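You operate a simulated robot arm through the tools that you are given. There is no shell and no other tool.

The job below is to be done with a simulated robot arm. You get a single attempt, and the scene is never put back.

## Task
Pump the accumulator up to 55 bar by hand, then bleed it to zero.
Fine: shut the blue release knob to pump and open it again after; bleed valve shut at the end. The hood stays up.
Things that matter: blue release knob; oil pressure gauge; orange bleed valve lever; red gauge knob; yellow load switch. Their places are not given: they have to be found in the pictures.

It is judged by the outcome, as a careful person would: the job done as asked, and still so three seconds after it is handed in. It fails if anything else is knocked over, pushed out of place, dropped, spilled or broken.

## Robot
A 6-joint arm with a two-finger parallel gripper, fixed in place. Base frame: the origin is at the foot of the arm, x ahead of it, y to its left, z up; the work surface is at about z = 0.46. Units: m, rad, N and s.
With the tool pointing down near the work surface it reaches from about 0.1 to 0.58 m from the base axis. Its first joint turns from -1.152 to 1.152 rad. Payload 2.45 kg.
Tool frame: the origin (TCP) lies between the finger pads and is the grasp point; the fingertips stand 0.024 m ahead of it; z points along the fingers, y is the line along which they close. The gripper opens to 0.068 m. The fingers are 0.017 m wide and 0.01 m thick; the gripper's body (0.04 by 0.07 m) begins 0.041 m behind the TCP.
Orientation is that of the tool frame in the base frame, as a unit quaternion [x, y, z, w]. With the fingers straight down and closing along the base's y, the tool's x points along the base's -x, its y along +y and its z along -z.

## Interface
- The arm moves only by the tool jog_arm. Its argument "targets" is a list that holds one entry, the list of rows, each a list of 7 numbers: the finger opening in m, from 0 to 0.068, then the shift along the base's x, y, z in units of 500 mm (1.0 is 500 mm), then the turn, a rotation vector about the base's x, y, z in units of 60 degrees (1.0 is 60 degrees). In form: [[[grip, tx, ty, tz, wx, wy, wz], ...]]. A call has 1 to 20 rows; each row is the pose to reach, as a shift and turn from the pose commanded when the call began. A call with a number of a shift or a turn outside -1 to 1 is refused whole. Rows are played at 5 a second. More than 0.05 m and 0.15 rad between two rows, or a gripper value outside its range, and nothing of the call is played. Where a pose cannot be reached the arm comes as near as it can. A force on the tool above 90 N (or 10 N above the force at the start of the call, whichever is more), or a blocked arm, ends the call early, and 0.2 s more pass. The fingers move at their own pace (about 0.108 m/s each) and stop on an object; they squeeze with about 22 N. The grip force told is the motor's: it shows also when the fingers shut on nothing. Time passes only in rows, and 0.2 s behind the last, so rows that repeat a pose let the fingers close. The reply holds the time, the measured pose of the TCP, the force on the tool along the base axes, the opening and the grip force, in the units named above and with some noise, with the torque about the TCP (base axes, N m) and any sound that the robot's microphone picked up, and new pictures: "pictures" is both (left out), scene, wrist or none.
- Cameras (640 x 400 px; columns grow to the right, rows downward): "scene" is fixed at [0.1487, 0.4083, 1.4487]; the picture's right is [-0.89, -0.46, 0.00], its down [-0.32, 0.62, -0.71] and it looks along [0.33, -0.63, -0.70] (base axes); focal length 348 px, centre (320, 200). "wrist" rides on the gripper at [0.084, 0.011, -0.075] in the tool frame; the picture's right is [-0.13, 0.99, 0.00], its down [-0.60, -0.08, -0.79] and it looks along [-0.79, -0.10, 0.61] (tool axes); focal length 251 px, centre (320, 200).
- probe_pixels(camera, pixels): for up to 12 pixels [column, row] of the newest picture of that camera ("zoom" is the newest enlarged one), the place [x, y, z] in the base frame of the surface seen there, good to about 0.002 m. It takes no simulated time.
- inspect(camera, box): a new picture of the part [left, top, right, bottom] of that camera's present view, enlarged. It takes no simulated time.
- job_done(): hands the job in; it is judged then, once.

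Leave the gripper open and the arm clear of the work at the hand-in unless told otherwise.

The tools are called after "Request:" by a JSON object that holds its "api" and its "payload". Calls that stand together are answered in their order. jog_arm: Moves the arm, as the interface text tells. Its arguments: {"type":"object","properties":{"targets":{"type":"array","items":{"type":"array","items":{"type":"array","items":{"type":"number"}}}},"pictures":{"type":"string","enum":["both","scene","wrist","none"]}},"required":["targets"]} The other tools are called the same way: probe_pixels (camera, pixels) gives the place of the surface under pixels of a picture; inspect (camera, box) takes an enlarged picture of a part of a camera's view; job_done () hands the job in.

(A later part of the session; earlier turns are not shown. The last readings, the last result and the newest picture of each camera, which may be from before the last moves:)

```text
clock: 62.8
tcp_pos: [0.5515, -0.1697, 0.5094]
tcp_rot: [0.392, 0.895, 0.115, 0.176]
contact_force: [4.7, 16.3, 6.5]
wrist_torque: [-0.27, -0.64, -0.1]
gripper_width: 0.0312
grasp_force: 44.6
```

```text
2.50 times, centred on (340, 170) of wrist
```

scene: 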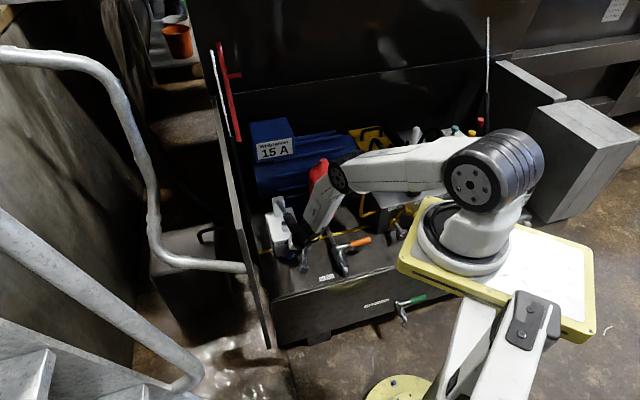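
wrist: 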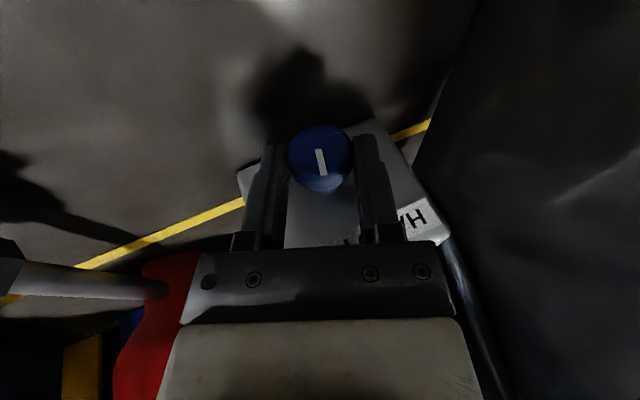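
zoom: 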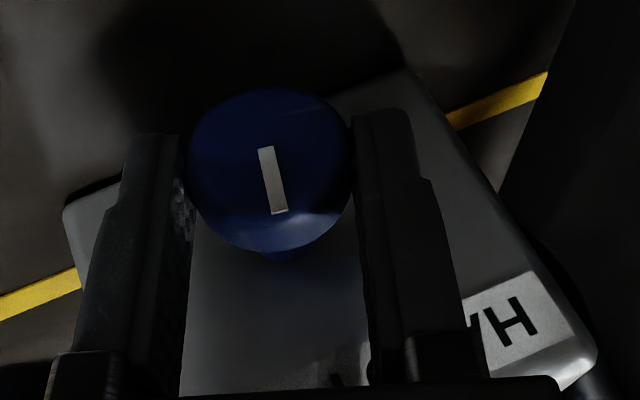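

The mark has turned about 80° in total and still moves about 20° per stroke. I'll do another stroke to see whether it stops at 90°.

Request:
{"api": "jog_arm", "payload": {"targets": [[[0.04, 0, 0, 0, 0, 0, 0], [0.04, 0, 0, 0, 0, 0, 0], [0.04, -0.0015, 0.0, -0.0016, 0.049, -0.098, -0.022], [0.04, -0.003, -0.0003, -0.0032, 0.098, -0.195, -0.044], [0.04, -0.0045, -0.0005, -0.0048, 0.147, -0.293, -0.066], [0.04, -0.006, -0.0006, -0.0064, 0.1966, -0.391, -0.0877], [0.04, -0.006, -0.0006, -0.0064, 0.1966, -0.391, -0.0877], [0.02, -0.006, -0.0006, -0.0064, 0.1966, -0.391, -0.0877], [0.02, -0.006, -0.0006, -0.0064, 0.1966, -0.391, -0.0877], [0.02, -0.0045, -0.0005, -0.0048, 0.147, -0.293, -0.066], [0.02, -0.003, -0.0003, -0.0032, 0.098, -0.195, -0.044], [0.02, -0.0015, 0.0, -0.0016, 0.049, -0.098, -0.022], [0.02, 0, 0, 0, 0, 0, 0], [0.02, 0, 0, 0, 0, 0, 0]]], "pictures": "wrist"}}

Request:
{"api": "inspect", "payload": {"camera": "wrist", "box": [220, 90, 460, 250]}}

```text
clock: 65.8
tcp_pos: [0.5516, -0.1695, 0.5084]
tcp_rot: [0.391, 0.896, 0.116, 0.176]
contact_force: [6.0, 16.0, 7.2]
wrist_torque: [0.32, -0.73, -0.08]
gripper_width: 0.0313
grasp_force: 44.7
```

wrist: 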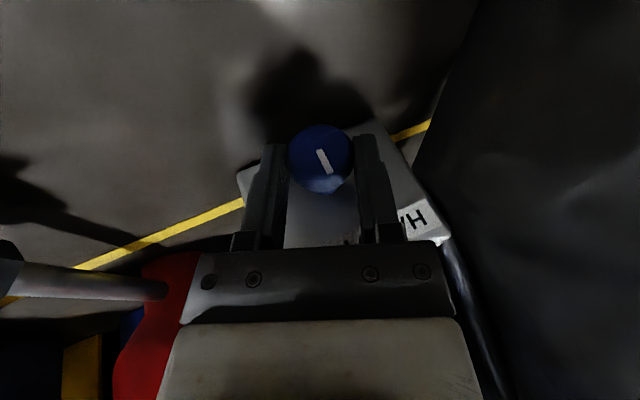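

```text
2.50 times, centred on (340, 170) of wrist
```

zoom: 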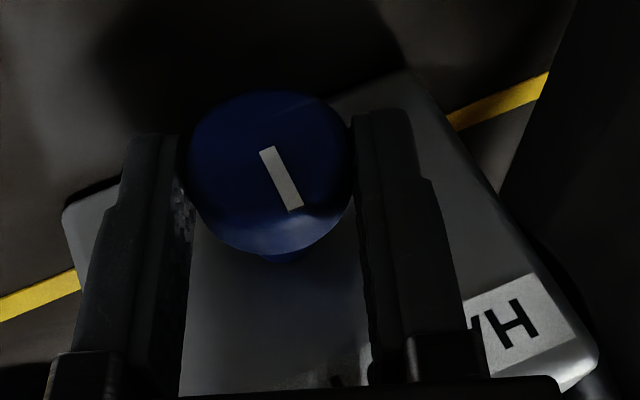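

The mark is now about square to the label (90° turned). One more stroke will show whether this is a stop.

Request:
{"api": "jog_arm", "payload": {"targets": [[[0.04, 0, 0, 0, 0, 0, 0], [0.04, 0, 0, 0, 0, 0, 0], [0.04, -0.0015, 0.0, -0.0016, 0.049, -0.098, -0.022], [0.04, -0.003, -0.0003, -0.0032, 0.098, -0.195, -0.044], [0.04, -0.0045, -0.0005, -0.0048, 0.147, -0.293, -0.066], [0.04, -0.006, -0.0006, -0.0064, 0.1966, -0.391, -0.0877], [0.04, -0.006, -0.0006, -0.0064, 0.1966, -0.391, -0.0877], [0.02, -0.006, -0.0006, -0.0064, 0.1966, -0.391, -0.0877], [0.02, -0.006, -0.0006, -0.0064, 0.1966, -0.391, -0.0877], [0.02, -0.0045, -0.0005, -0.0048, 0.147, -0.293, -0.066], [0.02, -0.003, -0.0003, -0.0032, 0.098, -0.195, -0.044], [0.02, -0.0015, 0.0, -0.0016, 0.049, -0.098, -0.022], [0.02, 0, 0, 0, 0, 0, 0], [0.02, 0, 0, 0, 0, 0, 0]]], "pictures": "wrist"}}

Request:
{"api": "inspect", "payload": {"camera": "wrist", "box": [220, 90, 460, 250]}}

```text
clock: 68.8
tcp_pos: [0.5502, -0.169, 0.5091]
tcp_rot: [0.391, 0.896, 0.116, 0.176]
contact_force: [5.0, 9.5, 3.4]
wrist_torque: [0.02, -0.64, -0.17]
gripper_width: 0.0315
grasp_force: 44.4
```

wrist: 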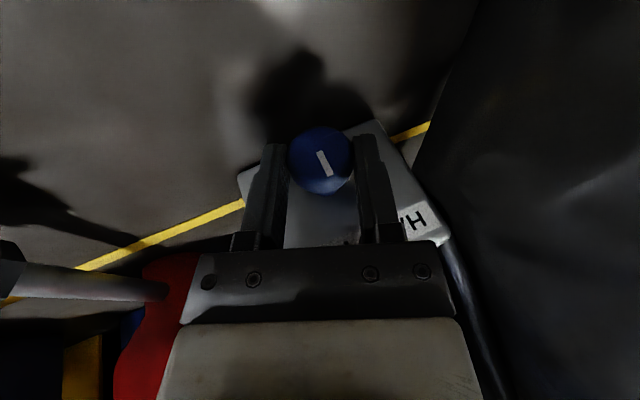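

```text
2.50 times, centred on (340, 170) of wrist
```

zoom: 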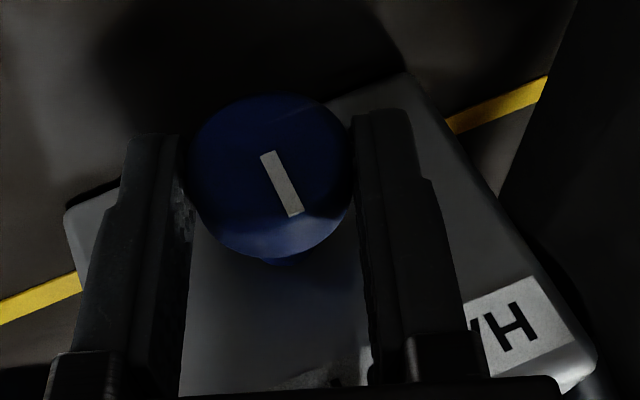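

The mark didn't move this time, so it's a quarter-turn knob and is now at its other stop (mark vertical). I take this as shut; pumping will confirm. I'll release it, back out along the tool axis, and go up on the right of the handle.

Request:
{"api": "jog_arm", "payload": {"targets": [[[0.046, 0, 0, 0, 0, 0, 0], [0.046, 0, 0, 0, 0, 0, 0], [0.046, -0.032, -0.005, 0.073, 0, 0, 0], [0.046, -0.065, -0.01, 0.146, 0, 0, 0], [0.046, -0.115, -0.003, 0.146, 0, 0, 0], [0.046, -0.164, 0.004, 0.146, 0, 0, 0], [0.046, -0.206, -0.01, 0.146, 0, 0, 0], [0.046, -0.206, -0.01, 0.236, 0, 0, 0], [0.046, -0.206, -0.01, 0.326, 0, 0, 0], [0.046, -0.206, -0.01, 0.416, 0, 0, 0], [0.068, -0.206, -0.01, 0.506, 0, 0, 0], [0.068, -0.206, -0.01, 0.596, 0, 0, 0], [0.068, -0.206, -0.01, 0.656, 0, 0, 0], [0.068, -0.206, -0.01, 0.656, 0, 0, 0]]]}}

```text
clock: 71.8
tcp_pos: [0.4467, -0.1773, 0.8375]
tcp_rot: [0.393, 0.895, 0.115, 0.176]
contact_force: [0.6, 0.1, 0.3]
wrist_torque: [0.04, 0.03, -0.02]
gripper_width: 0.0679
grasp_force: 0.0
```

scene: 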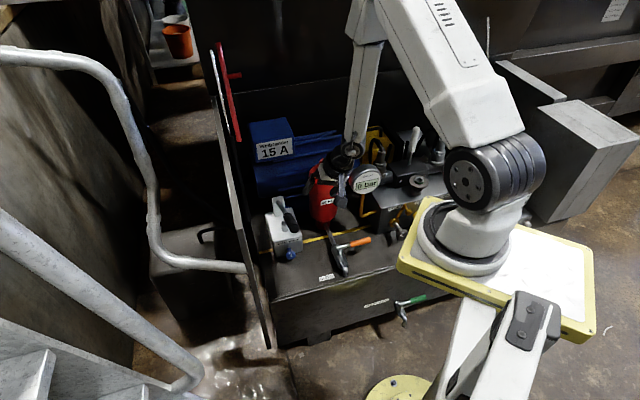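
wrist: 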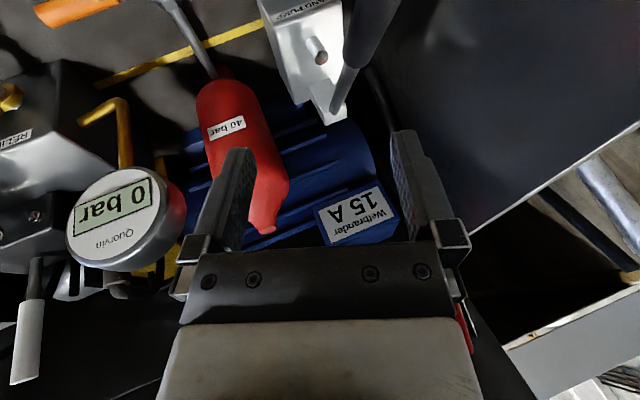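

The gauge is visible here, still 0 bar. Next I'll make the tool point straight down (closing across the handle) and go above the handle grip at (0.508,-0.118,0.86).

Request:
{"api": "jog_arm", "payload": {"targets": [[[0.068, 0.02, 0.02, 0.045, -0.019, 0.099, 0.01], [0.068, 0.055, 0.053, 0.045, -0.037, 0.199, 0.02], [0.068, 0.09, 0.086, 0.045, -0.056, 0.298, 0.03], [0.068, 0.123, 0.119, 0.045, -0.075, 0.3975, 0.04], [0.068, 0.123, 0.119, 0.045, -0.075, 0.3975, 0.04]]]}}

```text
clock: 73.0
tcp_pos: [0.5091, -0.1149, 0.8603]
tcp_rot: [0.385, 0.923, 0.003, 0.0]
contact_force: [-0.9, -1.6, 0.2]
wrist_torque: [0.05, -0.03, -0.02]
gripper_width: 0.068
grasp_force: 0.1
out of reach, approached as far as the arm can: row 2, 3
```

scene: 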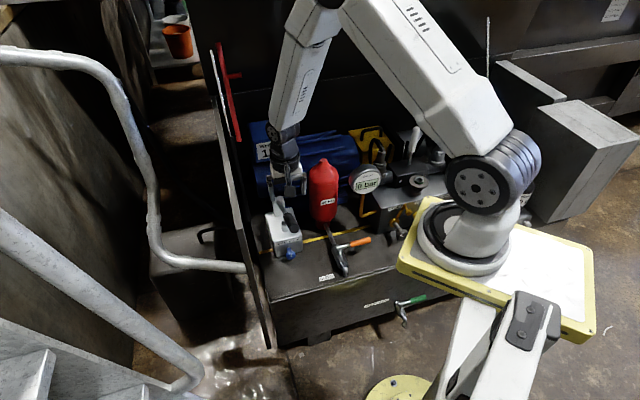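
wrist: 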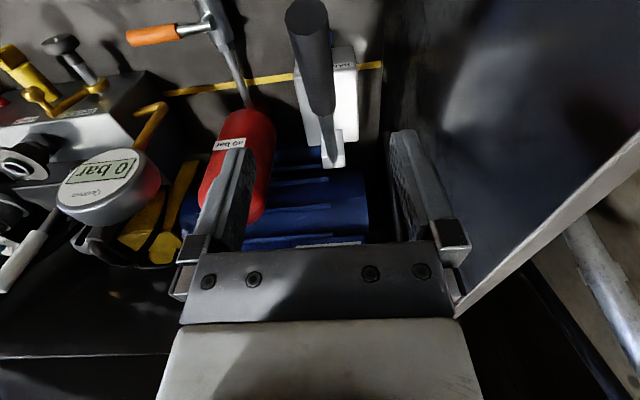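

Above the handle, which is at wrist (312,60), with the gauge readable at left. I'll probe the handle for exact placement.

Request:
{"api": "probe_pixels", "payload": {"camera": "wrist", "pixels": [[308, 15], [310, 35], [316, 70], [321, 105], [326, 135], [330, 150], [290, 20], [328, 20], [304, 3]]}}

```text
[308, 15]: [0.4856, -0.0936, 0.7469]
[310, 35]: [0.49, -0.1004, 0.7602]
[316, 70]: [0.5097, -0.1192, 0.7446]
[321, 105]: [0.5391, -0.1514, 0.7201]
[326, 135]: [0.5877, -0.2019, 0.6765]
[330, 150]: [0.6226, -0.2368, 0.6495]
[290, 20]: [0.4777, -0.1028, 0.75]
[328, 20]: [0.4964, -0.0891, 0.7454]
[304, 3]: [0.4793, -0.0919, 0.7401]
```

Handle: centre at (0.510,-0.1195,0.726), angle about 28°. I'll descend over it to z=0.718 with the fingers open and close on it.

Request:
{"api": "jog_arm", "payload": {"targets": [[[0.068, 0.0005, -0.004, -0.09, 0, 0, 0], [0.068, 0.001, -0.008, -0.18, 0, 0, 0], [0.068, 0.0015, -0.009, -0.25, 0, 0, 0], [0.068, 0.0015, -0.009, -0.284, 0, 0, 0], [0.02, 0.0015, -0.009, -0.284, 0, 0, 0], [0.02, 0.0015, -0.009, -0.284, 0, 0, 0], [0.02, 0.0015, -0.009, -0.284, 0, 0, 0]]]}}

```text
clock: 74.6
tcp_pos: [0.5103, -0.1237, 0.716]
tcp_rot: [0.382, 0.924, -0.001, 0.0]
contact_force: [9.1, 10.5, -10.3]
wrist_torque: [-0.32, 0.13, -0.03]
gripper_width: 0.0305
grasp_force: 6.6
```

scene: 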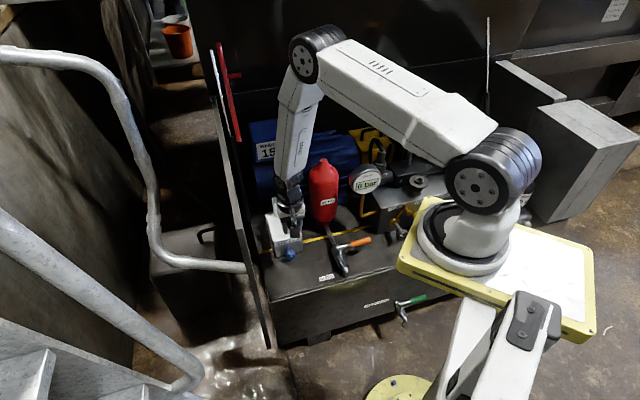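
wrist: 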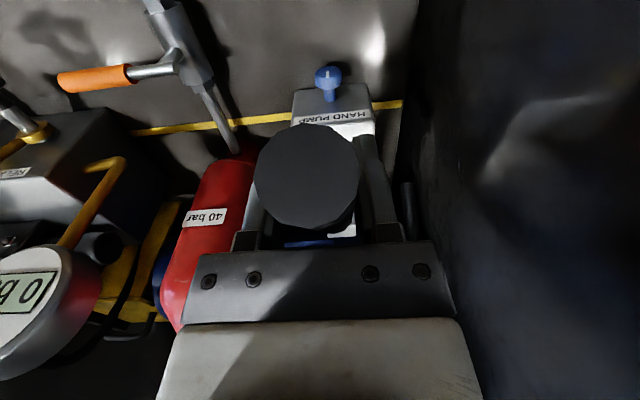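

Holding the handle; from here I can also see the knob's mark vertical. Test stroke: push down along the handle's arc to level.

Request:
{"api": "jog_arm", "payload": {"targets": [[[0.02, -0.008, 0.008, -0.025, 0, 0, 0], [0.02, -0.016, 0.016, -0.05, 0, 0, 0], [0.02, -0.023, 0.023, -0.076, 0, 0, 0], [0.02, -0.028, 0.028, -0.102, 0, 0, 0], [0.02, -0.033, 0.033, -0.132, 0, 0, 0], [0.02, -0.037, 0.037, -0.162, 0, 0, 0], [0.02, -0.039, 0.039, -0.193, 0, 0, 0], [0.02, -0.04, 0.04, -0.224, 0, 0, 0]]]}}

```text
clock: 76.4
tcp_pos: [0.4891, -0.1027, 0.6037]
tcp_rot: [0.383, 0.924, -0.001, 0.001]
contact_force: [6.3, 10.9, 5.0]
wrist_torque: [-0.28, 0.0, 0.08]
gripper_width: 0.0298
grasp_force: 6.9
```

scene: 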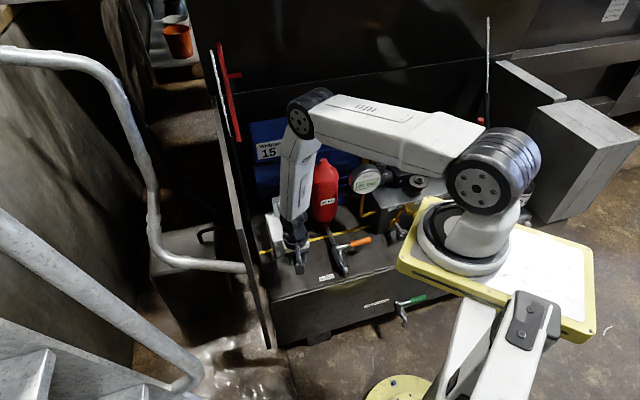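
wrist: 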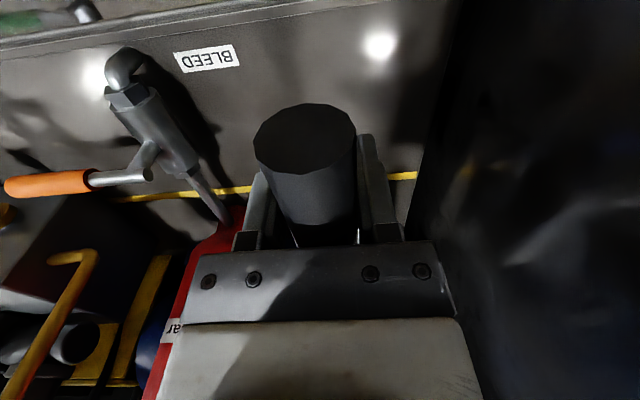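

The handle moved down easily to level. Reading the gauge in the scene picture.

Request:
{"api": "inspect", "payload": {"camera": "scene", "box": [335, 150, 405, 210]}}

```text
6.67 times, centred on (370, 180) of scene
```

zoom: 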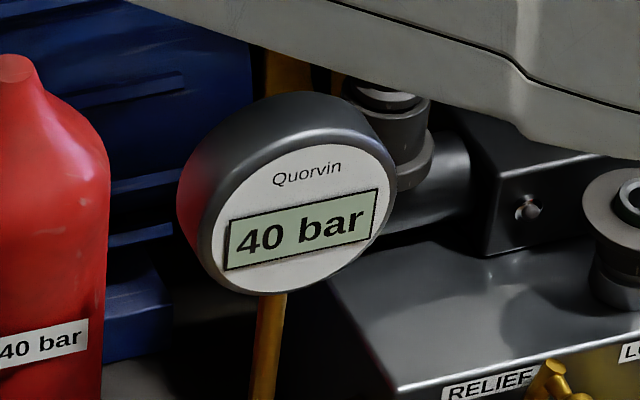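

Now 40 bar after one stroke: the knob is indeed shut, the gauge is live, and the accumulator is at its precharge. I'll raise the handle back up, checking the gauge holds.

Request:
{"api": "jog_arm", "payload": {"targets": [[[0.02, 0.001, -0.001, 0.031, 0, 0, 0], [0.02, 0.003, -0.003, 0.062, 0, 0, 0], [0.02, 0.007, -0.007, 0.092, 0, 0, 0], [0.02, 0.012, -0.012, 0.122, 0, 0, 0], [0.02, 0.017, -0.017, 0.148, 0, 0, 0], [0.02, 0.024, -0.024, 0.174, 0, 0, 0], [0.02, 0.032, -0.032, 0.199, 0, 0, 0], [0.02, 0.039, -0.039, 0.22, 0, 0, 0]]], "pictures": "scene"}}

Request:
{"api": "inspect", "payload": {"camera": "scene", "box": [335, 150, 405, 210]}}

```text
clock: 78.2
tcp_pos: [0.5086, -0.1199, 0.7152]
tcp_rot: [0.383, 0.924, -0.001, -0.001]
contact_force: [7.0, 8.9, -8.7]
wrist_torque: [-0.23, 0.18, 0.02]
gripper_width: 0.0292
grasp_force: 6.0
```

scene: 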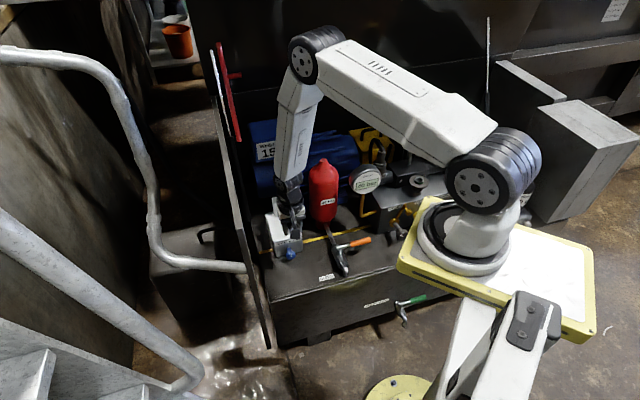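

```text
6.67 times, centred on (370, 180) of scene
```

zoom: 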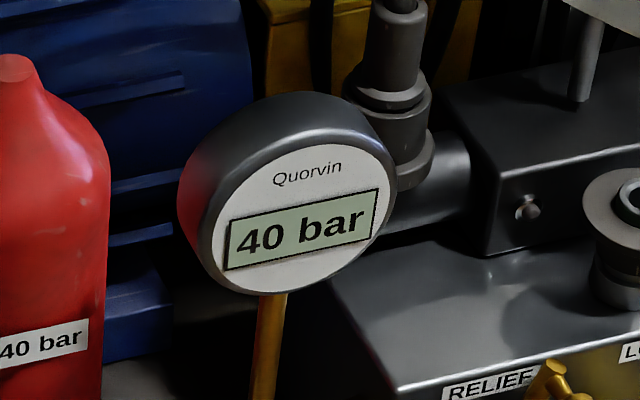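

It holds at 40 bar. Second stroke down.

Request:
{"api": "jog_arm", "payload": {"targets": [[[0.02, -0.008, 0.008, -0.025, 0, 0, 0], [0.02, -0.016, 0.016, -0.05, 0, 0, 0], [0.02, -0.023, 0.023, -0.076, 0, 0, 0], [0.02, -0.028, 0.028, -0.102, 0, 0, 0], [0.02, -0.033, 0.033, -0.132, 0, 0, 0], [0.02, -0.037, 0.037, -0.162, 0, 0, 0], [0.02, -0.039, 0.039, -0.193, 0, 0, 0], [0.02, -0.04, 0.04, -0.22, 0, 0, 0]]], "pictures": "scene"}}

Request:
{"api": "inspect", "payload": {"camera": "scene", "box": [335, 150, 405, 210]}}

```text
clock: 80.0
tcp_pos: [0.4893, -0.0987, 0.6037]
tcp_rot: [0.382, 0.924, -0.002, 0.001]
contact_force: [0.5, 8.0, 3.8]
wrist_torque: [-0.24, -0.13, -0.03]
gripper_width: 0.0281
grasp_force: 17.1
```

scene: 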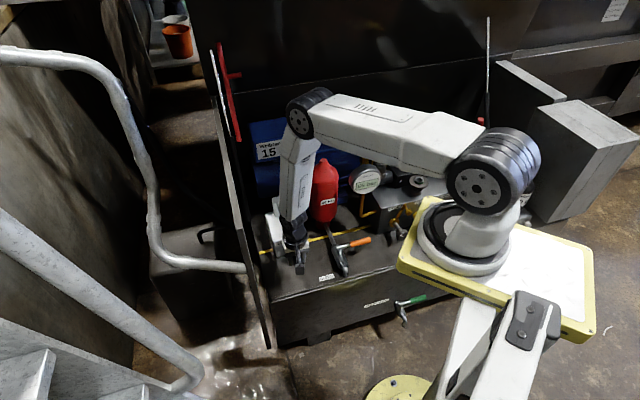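

```text
6.67 times, centred on (370, 180) of scene
```

zoom: 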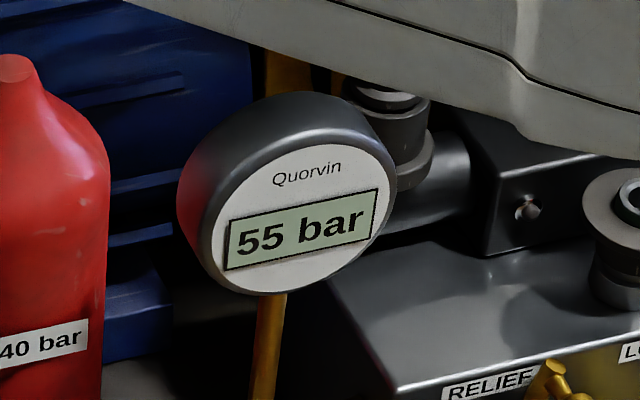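

The gauge reads 55 bar, as asked. I'll raise the handle back to its rest position (which doesn't add pressure), release it and rise clear, then check the gauge again.

Request:
{"api": "jog_arm", "payload": {"targets": [[[0.02, 0.001, -0.001, 0.031, 0, 0, 0], [0.02, 0.003, -0.003, 0.062, 0, 0, 0], [0.02, 0.007, -0.007, 0.092, 0, 0, 0], [0.02, 0.012, -0.012, 0.122, 0, 0, 0], [0.02, 0.017, -0.017, 0.148, 0, 0, 0], [0.02, 0.024, -0.024, 0.174, 0, 0, 0], [0.02, 0.032, -0.032, 0.199, 0, 0, 0], [0.02, 0.04, -0.04, 0.223, 0, 0, 0], [0.02, 0.04, -0.04, 0.223, 0, 0, 0], [0.068, 0.04, -0.04, 0.223, 0, 0, 0], [0.068, 0.04, -0.04, 0.223, 0, 0, 0], [0.068, 0.04, -0.04, 0.3, 0, 0, 0], [0.068, 0.04, -0.04, 0.39, 0, 0, 0], [0.068, 0.04, -0.04, 0.48, 0, 0, 0], [0.068, 0.04, -0.04, 0.48, 0, 0, 0]]]}}

Request:
{"api": "inspect", "payload": {"camera": "scene", "box": [240, 150, 410, 290]}}

```text
clock: 83.2
tcp_pos: [0.5089, -0.1201, 0.8465]
tcp_rot: [0.383, 0.924, -0.002, 0.001]
contact_force: [0.0, -0.2, -0.1]
wrist_torque: [-0.02, 0.03, 0.02]
gripper_width: 0.0681
grasp_force: 0.1
```

scene: 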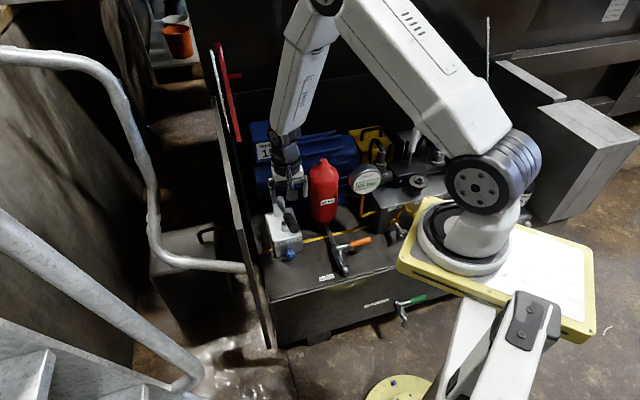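
wrist: 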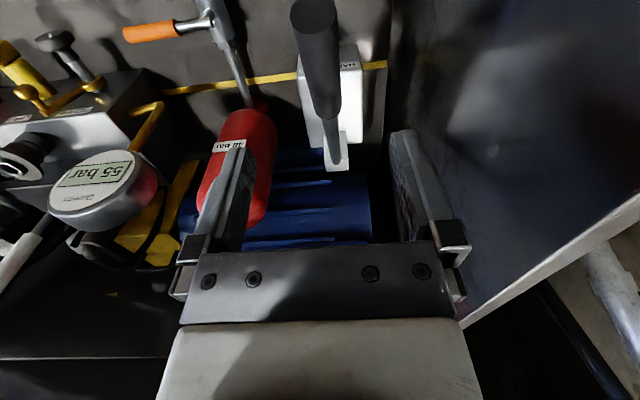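

```text
2.86 times, centred on (325, 220) of scene
```

zoom: 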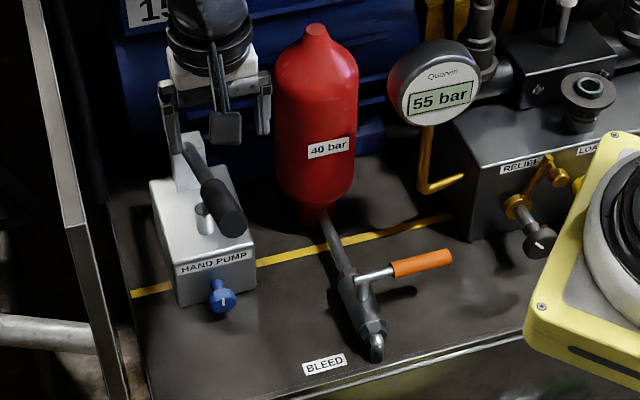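

55 bar is holding and the handle stays up. Next is the orange bleed lever, currently square to its pipe (shut). I'll look at it closely and probe it.

Request:
{"api": "inspect", "payload": {"camera": "scene", "box": [315, 215, 385, 285]}}

Request:
{"api": "probe_pixels", "payload": {"camera": "scene", "pixels": [[350, 243.5], [355, 243], [362, 241.5], [369, 240], [371, 239.5], [341, 246], [338, 255], [344, 262], [331, 232], [334, 240], [346, 256], [349, 245]]}}

Request:
{"api": "probe_pixels", "payload": {"camera": "scene", "pixels": [[352, 180], [380, 180], [366, 163], [366, 197], [362, 205], [363, 214], [378, 210], [323, 222], [308, 195], [338, 195], [400, 232], [404, 226]]}}

```text
5.71 times, centred on (350, 250) of scene
```

zoom: 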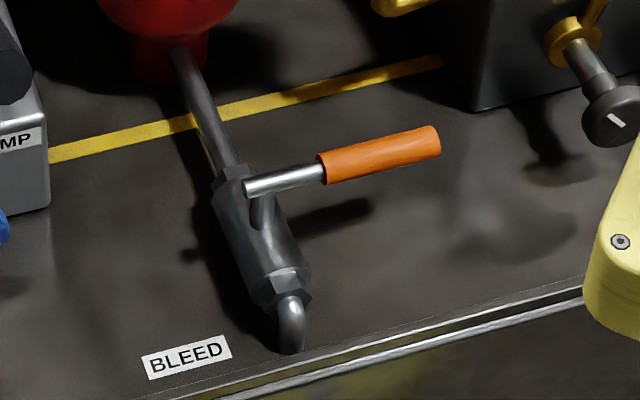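

```text
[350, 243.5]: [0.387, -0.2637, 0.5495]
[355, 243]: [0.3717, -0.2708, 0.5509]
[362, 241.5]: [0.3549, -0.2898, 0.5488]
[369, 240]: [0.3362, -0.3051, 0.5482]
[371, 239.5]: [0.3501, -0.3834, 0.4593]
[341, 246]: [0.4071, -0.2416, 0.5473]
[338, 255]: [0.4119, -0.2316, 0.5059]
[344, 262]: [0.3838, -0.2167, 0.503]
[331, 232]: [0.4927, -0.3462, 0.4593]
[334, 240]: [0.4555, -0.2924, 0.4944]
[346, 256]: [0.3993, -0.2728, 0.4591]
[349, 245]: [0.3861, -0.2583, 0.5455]
```

```text
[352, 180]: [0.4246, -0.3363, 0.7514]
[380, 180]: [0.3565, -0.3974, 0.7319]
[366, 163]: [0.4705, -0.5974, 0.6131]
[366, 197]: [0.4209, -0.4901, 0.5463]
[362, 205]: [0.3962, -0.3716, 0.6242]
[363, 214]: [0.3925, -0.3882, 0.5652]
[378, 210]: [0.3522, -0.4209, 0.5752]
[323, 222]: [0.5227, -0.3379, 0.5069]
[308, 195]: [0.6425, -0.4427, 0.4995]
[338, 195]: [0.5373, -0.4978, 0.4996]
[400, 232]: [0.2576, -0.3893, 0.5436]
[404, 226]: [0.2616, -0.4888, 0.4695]
```

The lever runs from its hub at (0.403,-0.247) to its tip at (0.334,-0.307), height about 0.545. I'll go above it and yaw the tool so the fingers close across it, on either side.

Request:
{"api": "jog_arm", "payload": {"targets": [[[0.068, -0.02, -0.02, 0.04, 0, 0, -0.125], [0.068, -0.06, -0.065, 0.05, 0, 0, -0.25], [0.068, -0.1, -0.11, 0.05, 0, 0, -0.375], [0.068, -0.14, -0.155, 0.05, 0, 0, -0.5], [0.068, -0.18, -0.2, 0.05, 0, 0, -0.625], [0.068, -0.225, -0.248, 0.05, 0, 0, -0.75], [0.068, -0.27, -0.296, 0.05, 0, 0, -0.875], [0.068, -0.309, -0.34, 0.05, 0, 0, -1.0], [0.068, -0.309, -0.34, 0.05, 0, 0, -1.0]]], "pictures": "none"}}

Request:
{"api": "jog_arm", "payload": {"targets": [[[0.05, 0, 0, -0.05, 0, 0, -0.125], [0.05, 0, 0, -0.1, 0, 0, -0.25], [0.05, 0, 0, -0.18, 0, 0, -0.375], [0.05, 0, 0, -0.26, 0, 0, -0.5], [0.05, 0, 0, -0.34, 0, 0, -0.55], [0.05, 0, 0, -0.34, 0, 0, -0.55]]]}}

```text
clock: 85.2
tcp_pos: [0.3563, -0.2936, 0.8702]
tcp_rot: [0.793, 0.609, -0.001, -0.001]
contact_force: [0.5, 0.4, 0.3]
wrist_torque: [0.02, -0.01, 0.0]
gripper_width: 0.0679
grasp_force: 0.1
```

```text
clock: 86.6
tcp_pos: [0.3555, -0.2904, 0.7001]
tcp_rot: [0.934, 0.358, 0.0, 0.0]
contact_force: [0.7, 0.3, 0.5]
wrist_torque: [0.0, -0.02, -0.01]
gripper_width: 0.0499
grasp_force: 0.0
```

scene: 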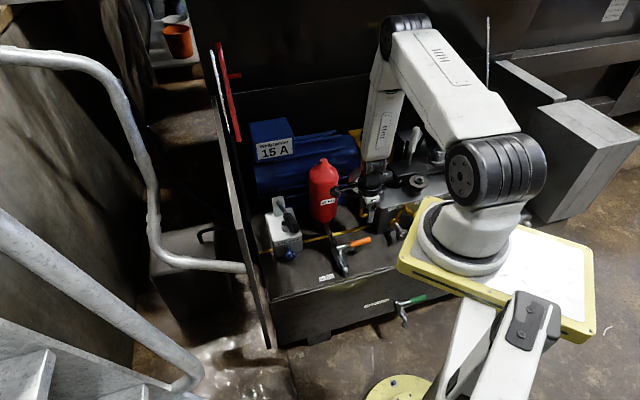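
wrist: 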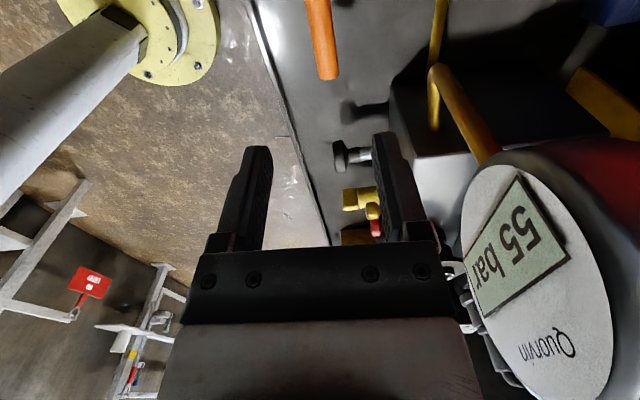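

Above the lever; the gauge still reads 55 bar. I'll descend to straddle the orange grip.

Request:
{"api": "jog_arm", "payload": {"targets": [[[0.05, 0, 0, -0.08, 0, 0, 0], [0.05, 0, 0, -0.16, 0, 0, 0], [0.05, 0, 0, -0.24, 0, 0, 0], [0.05, 0, 0, -0.318, 0, 0, 0], [0.05, 0, 0, -0.318, 0, 0, 0]]]}}

```text
clock: 87.8
tcp_pos: [0.3522, -0.2912, 0.5427]
tcp_rot: [0.934, 0.358, -0.001, 0.0]
contact_force: [-0.1, -0.2, 0.3]
wrist_torque: [0.0, 0.0, 0.0]
gripper_width: 0.0501
grasp_force: 0.0
```

scene: 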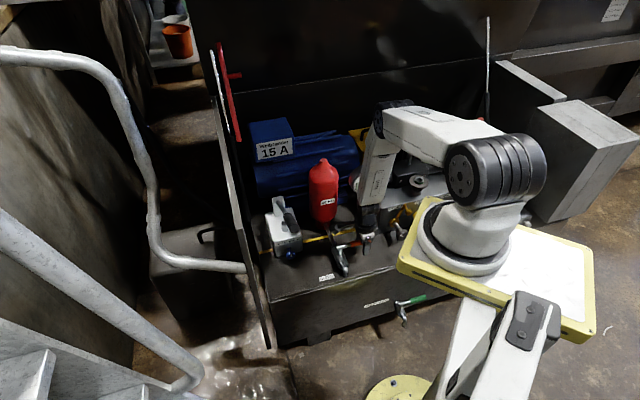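
wrist: 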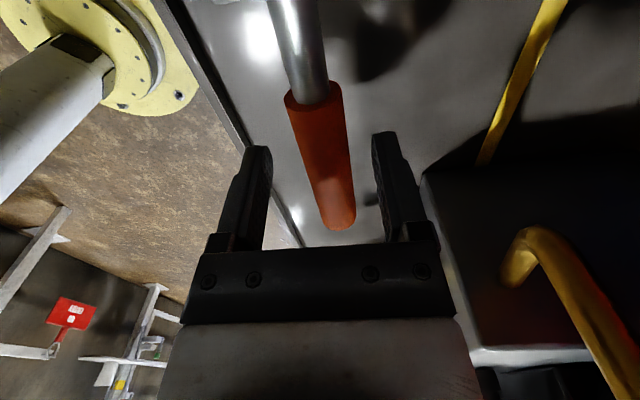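

The fingers straddle the lever. I'll close on it, then try 12° counter-clockwise (seen from above) to find out which way it opens.

Request:
{"api": "jog_arm", "payload": {"targets": [[[0.0, 0, 0, 0, 0, 0, 0], [0.0, 0, 0, 0, 0, 0, 0], [0.0, 0, 0, 0, 0, 0, 0], [0.0, 0.0085, -0.0083, 0, 0, 0, 0.0833], [0.0, 0.017, -0.0162, 0, 0, 0, 0.1667], [0.0, 0.017, -0.0162, 0, 0, 0, 0.1667]]]}}

```text
clock: 89.2
tcp_pos: [0.3572, -0.2949, 0.542]
tcp_rot: [0.899, 0.438, -0.002, -0.006]
contact_force: [-38.0, 12.3, 56.7]
wrist_torque: [-0.06, 0.28, -0.55]
gripper_width: 0.0205
grasp_force: 38.4
```

scene: 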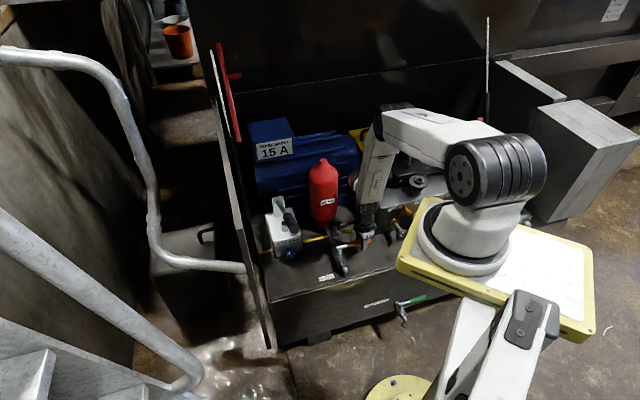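
wrist: 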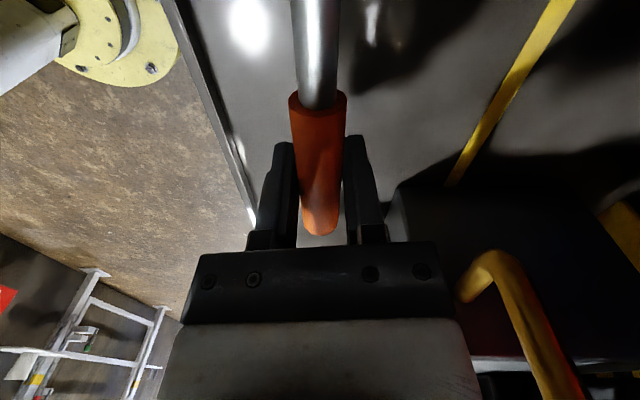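

It resists counter-clockwise (about 40 N), so that's its shut stop; it must open clockwise, toward the outlet. I'll undo that nudge, release the lever and lift off.

Request:
{"api": "jog_arm", "payload": {"targets": [[[0.0, -0.0085, 0.008, 0, 0, 0, -0.0833], [0.0, -0.017, 0.0162, 0, 0, 0, -0.1667], [0.05, -0.017, 0.0162, 0, 0, 0, -0.1667], [0.05, -0.017, 0.0162, 0, 0, 0, -0.1667], [0.05, -0.017, 0.0162, 0.08, 0, 0, -0.1667], [0.05, -0.017, 0.0162, 0.15, 0, 0, -0.1667], [0.0, -0.017, 0.0162, 0.15, 0, 0, -0.1667], [0.0, -0.017, 0.0162, 0.15, 0, 0, -0.1667], [0.0, -0.017, 0.0162, 0.15, 0, 0, -0.1667]]]}}

Request:
{"api": "probe_pixels", "payload": {"camera": "wrist", "pixels": [[325, 150], [325, 120], [320, 80], [312, 40]]}}

```text
clock: 91.2
tcp_pos: [0.3529, -0.29, 0.6162]
tcp_rot: [0.934, 0.358, -0.001, 0.001]
contact_force: [1.0, -0.2, -0.2]
wrist_torque: [0.03, 0.0, 0.02]
gripper_width: 0.0
grasp_force: 21.6
```

scene: 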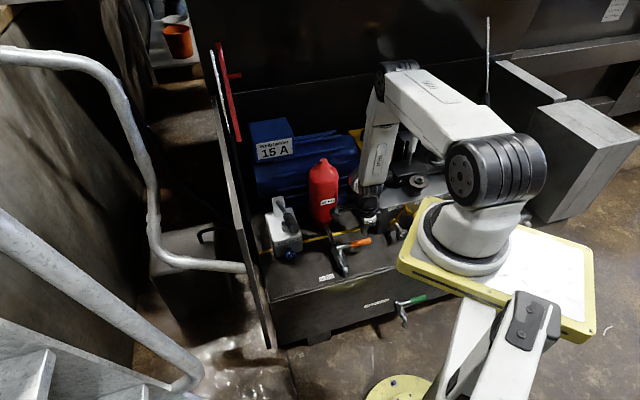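
wrist: 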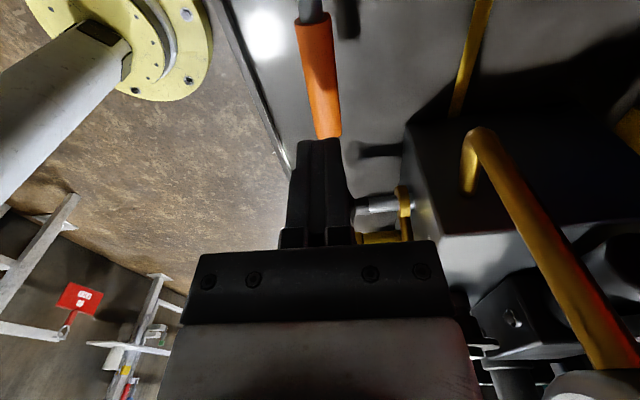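

```text
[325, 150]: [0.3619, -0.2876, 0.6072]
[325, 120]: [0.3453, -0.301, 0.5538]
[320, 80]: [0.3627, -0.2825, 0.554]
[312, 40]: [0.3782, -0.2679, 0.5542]
```

The lever is at az -135°, on the line n=-0.456. To turn it clockwise with a firm hold all the way, I'll re-grasp with the tool yawed the other way (+183°). That way the 90° turn brings the wrist to its comfortable angle. Rising and yawing first.

Request:
{"api": "jog_arm", "payload": {"targets": [[[0.05, 0, 0, 0.08, 0, 0, 0.125], [0.05, 0, 0, 0.16, 0, 0, 0.25], [0.05, 0, 0, 0.2, 0, 0, 0.375], [0.05, 0, 0, 0.2, 0, 0, 0.5], [0.05, 0, 0, 0.2, 0, 0, 0.625], [0.05, 0, 0, 0.2, 0, 0, 0.75], [0.05, 0, 0, 0.2, 0, 0, 0.875], [0.05, 0, 0, 0.2, 0, 0, 1.0], [0.05, 0, 0, 0.2, 0, 0, 1.0]]], "pictures": "none"}}

Request:
{"api": "jog_arm", "payload": {"targets": [[[0.05, 0, 0, 0, 0, 0, 0.125], [0.05, 0, 0, 0, 0, 0, 0.25], [0.05, 0, 0, 0, 0, 0, 0.375], [0.05, 0, 0, 0, 0, 0, 0.5], [0.05, 0, 0, 0, 0, 0, 0.625], [0.05, 0, 0, 0, 0, 0, 0.75], [0.05, 0, 0, 0, 0, 0, 0.875], [0.05, 0, 0, 0, 0, 0, 1.0], [0.05, 0, 0, 0, 0, 0, 1.0]]], "pictures": "none"}}

Request:
{"api": "jog_arm", "payload": {"targets": [[[0.05, 0, 0, 0, 0, 0, 0.125], [0.05, 0, 0, 0, 0, 0, 0.25], [0.05, 0, 0, 0, 0, 0, 0.375], [0.05, 0, 0, 0, 0, 0, 0.5], [0.05, 0, 0, 0, 0, 0, 0.625], [0.05, 0, 0, 0, 0, 0, 0.75], [0.05, 0, 0, 0, 0, 0, 0.875], [0.05, 0, 0, 0, 0, 0, 1.0], [0.05, 0, 0, 0, 0, 0, 1.0]]]}}

```text
clock: 93.2
tcp_pos: [0.3542, -0.291, 0.7183]
tcp_rot: [0.629, 0.778, -0.001, 0.0]
contact_force: [-0.1, -0.1, 1.0]
wrist_torque: [-0.02, 0.01, 0.0]
gripper_width: 0.0499
grasp_force: 0.0
```

```text
clock: 95.2
tcp_pos: [0.3542, -0.2902, 0.7165]
tcp_rot: [0.156, 0.988, -0.001, 0.001]
contact_force: [-0.6, 0.9, -0.2]
wrist_torque: [-0.01, -0.03, -0.01]
gripper_width: 0.0499
grasp_force: 0.0
```

```text
clock: 97.2
tcp_pos: [0.3552, -0.2927, 0.717]
tcp_rot: [-0.359, 0.933, 0.0, 0.002]
contact_force: [0.2, 0.1, 0.1]
wrist_torque: [-0.01, -0.01, 0.0]
gripper_width: 0.05
grasp_force: 0.1
```

scene: 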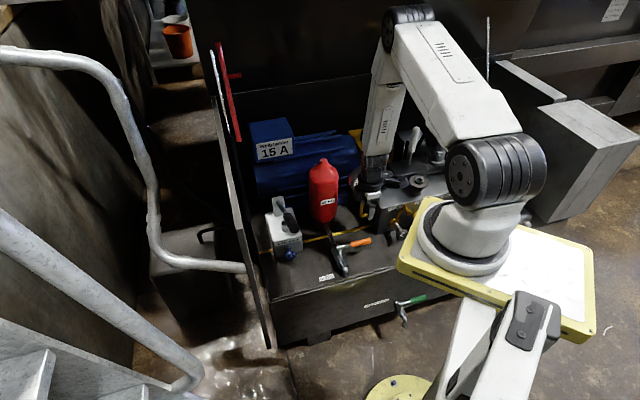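
wrist: 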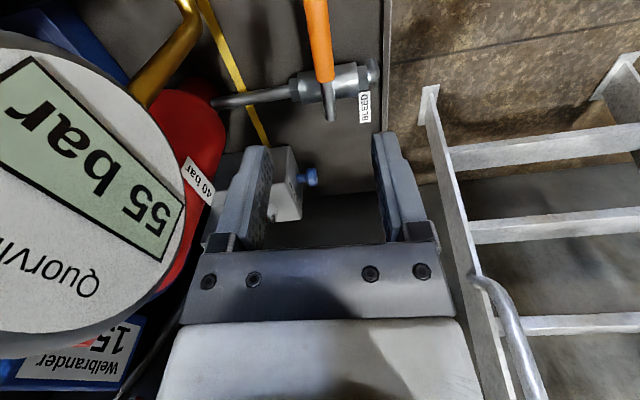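

The gauge (left) reads 55 bar, and the lever is at top centre. I'll descend onto the lever and grip it.

Request:
{"api": "jog_arm", "payload": {"targets": [[[0.05, 0, 0, -0.09, 0, 0, 0.02], [0.05, 0, 0, -0.18, 0, 0, 0.03], [0.05, 0, 0, -0.27, 0, 0, 0.05], [0.05, 0, 0.002, -0.346, 0, 0, 0.05], [0.05, 0, 0.002, -0.346, 0, 0, 0.05], [0.0, 0, 0.002, -0.346, 0, 0, 0.05], [0.0, 0, 0.002, -0.346, 0, 0, 0.05], [0.0, 0, 0.002, -0.346, 0, 0, 0.05]]]}}

```text
clock: 99.0
tcp_pos: [0.354, -0.2923, 0.5416]
tcp_rot: [-0.382, 0.924, -0.001, 0.001]
contact_force: [5.1, -6.1, -21.0]
wrist_torque: [-0.01, -0.05, -0.62]
gripper_width: 0.0187
grasp_force: 36.7
```

scene: 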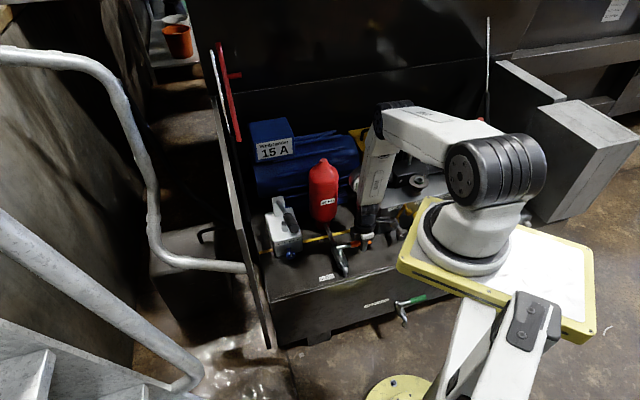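
wrist: 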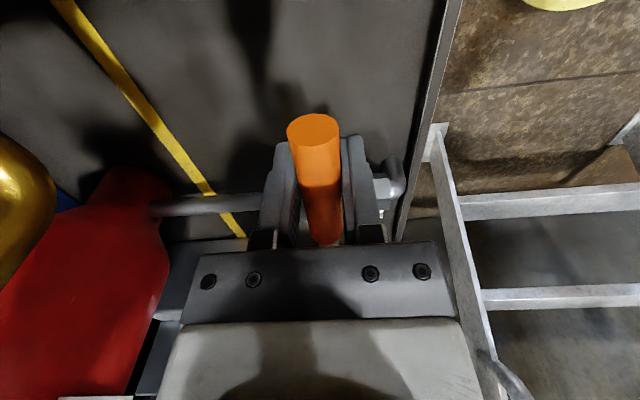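

Gripped (19 mm). Turning clockwise 30° about the hub.

Request:
{"api": "jog_arm", "payload": {"targets": [[[0.0, -0.0114, 0.0128, 0, 0, 0, -0.125], [0.0, -0.021, 0.0268, 0, 0, 0, -0.25], [0.0, -0.0288, 0.0422, 0, 0, 0, -0.375], [0.0, -0.0348, 0.0584, 0, 0, 0, -0.5], [0.0, -0.0348, 0.0584, 0, 0, 0, -0.5]]]}}

Request:
{"api": "inspect", "payload": {"camera": "scene", "box": [320, 150, 420, 280]}}

```text
clock: 100.2
tcp_pos: [0.3373, -0.2592, 0.5417]
tcp_rot: [-0.131, 0.991, 0.0, 0.0]
contact_force: [21.7, 7.7, -43.0]
wrist_torque: [-0.12, 0.04, 0.09]
gripper_width: 0.0186
grasp_force: 37.2
```

scene: 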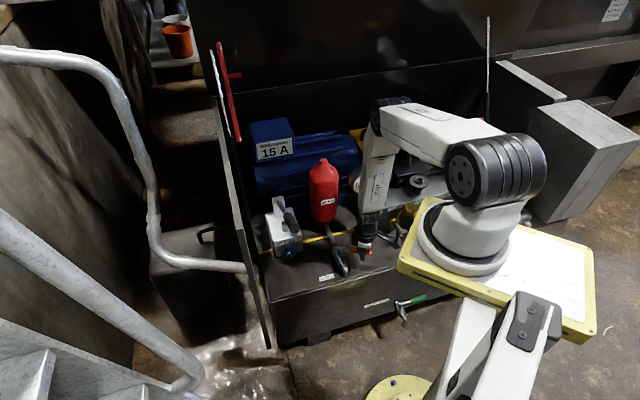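
wrist: 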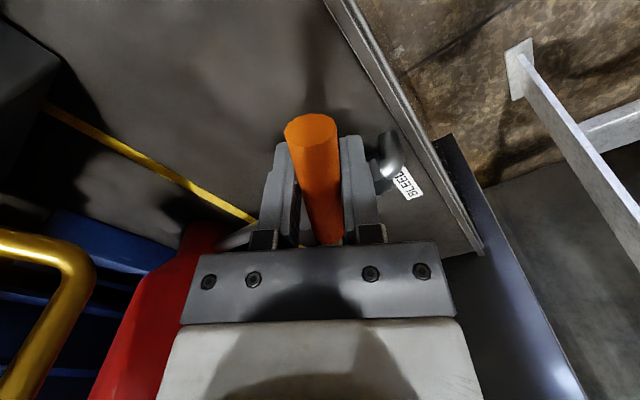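

```text
3.08 times, centred on (370, 215) of scene
```

zoom: 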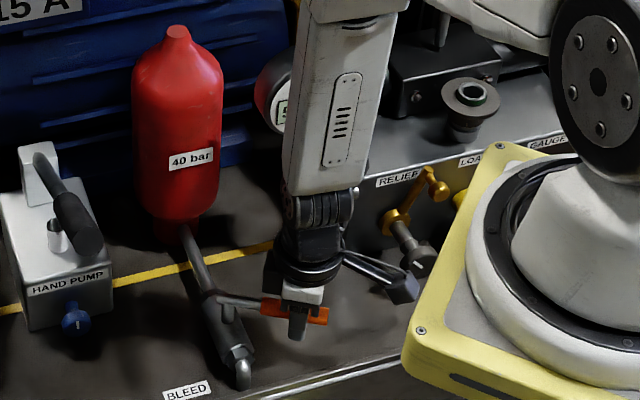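

The lever turns with the grip (30° open). I'll continue to 60°, easing z down slightly, then read the gauge.

Request:
{"api": "jog_arm", "payload": {"targets": [[[0.0, -0.0036, 0.0166, -0.004, 0, 0, -0.125], [0.0, -0.0048, 0.0336, -0.006, 0, 0, -0.25], [0.0, -0.0038, 0.0508, -0.006, 0, 0, -0.375], [0.0, -0.0008, 0.0676, -0.006, 0, 0, -0.5], [0.0, -0.0008, 0.0676, -0.006, 0, 0, -0.5]]]}}

Request:
{"api": "inspect", "payload": {"camera": "scene", "box": [320, 150, 420, 280]}}

```text
clock: 101.4
tcp_pos: [0.3354, -0.2248, 0.5411]
tcp_rot: [0.131, 0.991, 0.0, 0.0]
contact_force: [-12.0, 12.2, 56.7]
wrist_torque: [0.03, -0.09, 0.65]
gripper_width: 0.0197
grasp_force: 37.3
```

scene: 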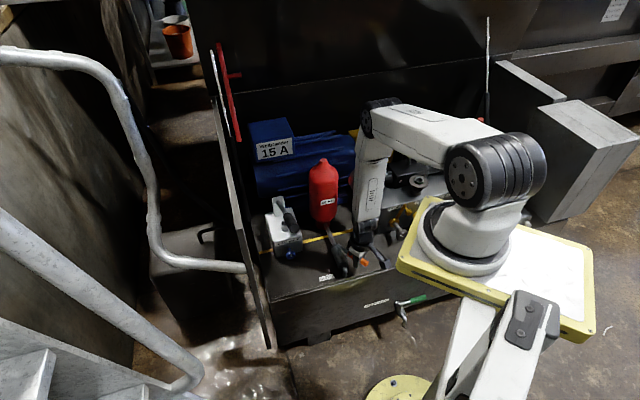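
wrist: 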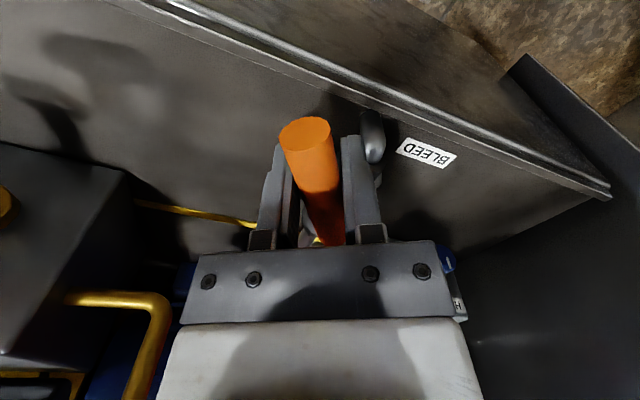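

```text
3.08 times, centred on (370, 215) of scene
```

zoom: 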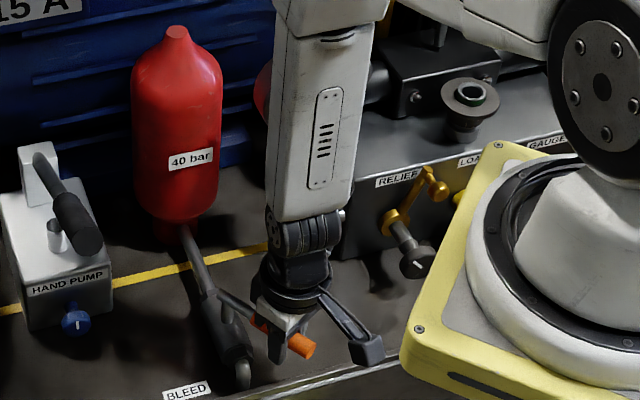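

The lever is at 60°, but I'm now pressing (56 N up), likely fingertips near the valve body. I'll raise 6–8 mm and finish to about 88°.

Request:
{"api": "jog_arm", "payload": {"targets": [[[0.0, 0.0, 0.0, 0.01, 0, 0, 0], [0.0, 0.0054, 0.0164, 0.014, 0, 0, -0.125], [0.0, 0.0128, 0.0318, 0.014, 0, 0, -0.25], [0.0, 0.022, 0.0462, 0.014, 0, 0, -0.375], [0.0, 0.03, 0.056, 0.014, 0, 0, -0.467], [0.0, 0.03, 0.056, 0.014, 0, 0, -0.467]]]}}

Request:
{"api": "inspect", "payload": {"camera": "scene", "box": [320, 150, 420, 280]}}

```text
clock: 102.8
tcp_pos: [0.3482, -0.1954, 0.544]
tcp_rot: [0.367, 0.93, 0.001, -0.004]
contact_force: [-2.6, 19.6, -31.4]
wrist_torque: [0.08, 0.08, 1.1]
gripper_width: 0.0201
grasp_force: 37.3
```

scene: 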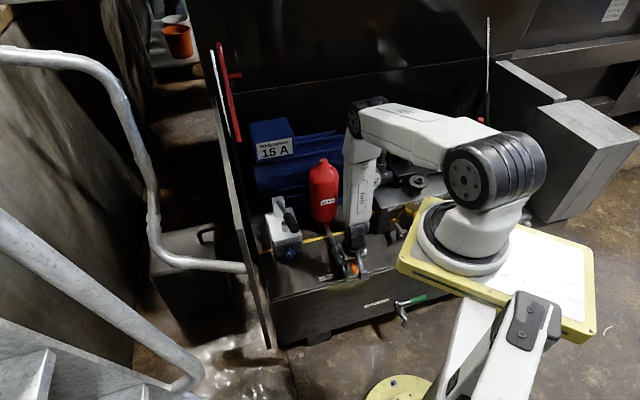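
wrist: 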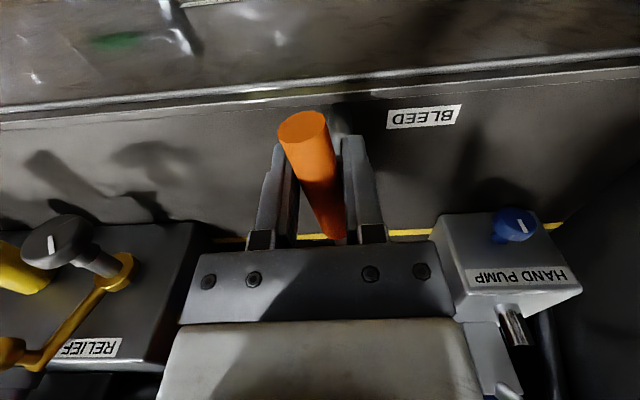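

```text
3.08 times, centred on (370, 215) of scene
```

zoom: 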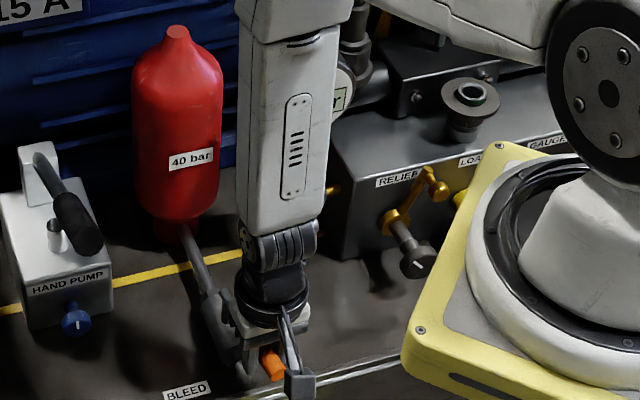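

The lever is nearly along its pipe (open). The forearm hides the gauge, so I'll release the lever, rise and move aside to read it.

Request:
{"api": "jog_arm", "payload": {"targets": [[[0.05, 0, 0, 0, 0, 0, 0], [0.05, 0, 0, 0, 0, 0, 0], [0.05, 0, 0, 0.09, 0, 0, 0], [0.05, 0.0, 0, 0.18, 0, 0, 0], [0.05, 0.03, 0.03, 0.26, 0, 0, 0], [0.05, 0.07, 0.07, 0.34, 0, 0, 0], [0.05, 0.12, 0.1, 0.42, 0, 0, 0], [0.05, 0.16, 0.14, 0.48, 0, 0, 0], [0.05, 0.16, 0.14, 0.48, 0, 0, 0]]]}}

Request:
{"api": "inspect", "payload": {"camera": "scene", "box": [300, 150, 440, 290]}}

```text
clock: 104.8
tcp_pos: [0.4314, -0.1267, 0.7876]
tcp_rot: [0.366, 0.93, -0.002, 0.0]
contact_force: [0.0, -0.1, 0.2]
wrist_torque: [-0.03, 0.0, 0.03]
gripper_width: 0.0498
grasp_force: 0.2
```

scene: 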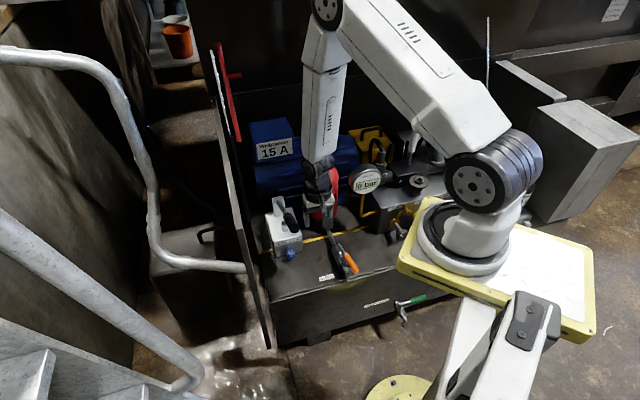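
wrist: 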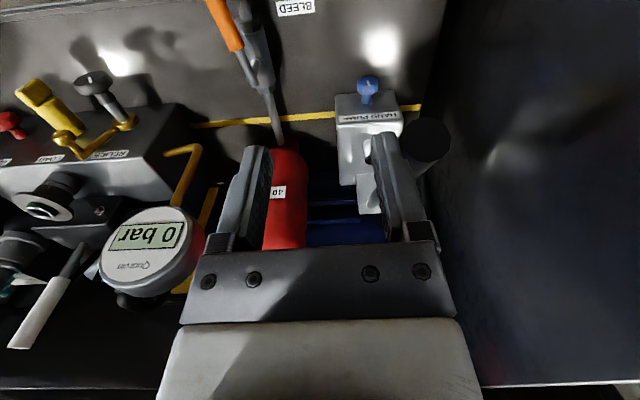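

```text
2.86 times, centred on (370, 220) of scene
```

zoom: 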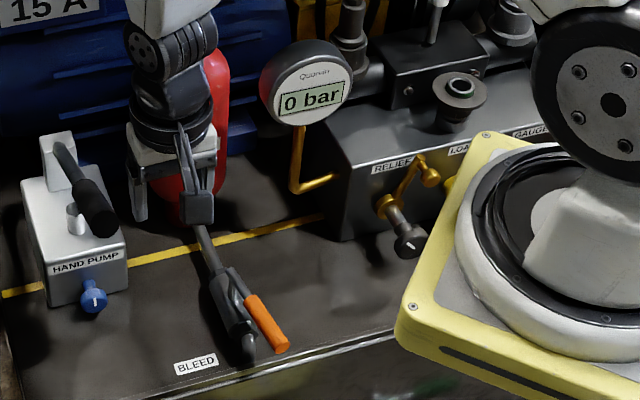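

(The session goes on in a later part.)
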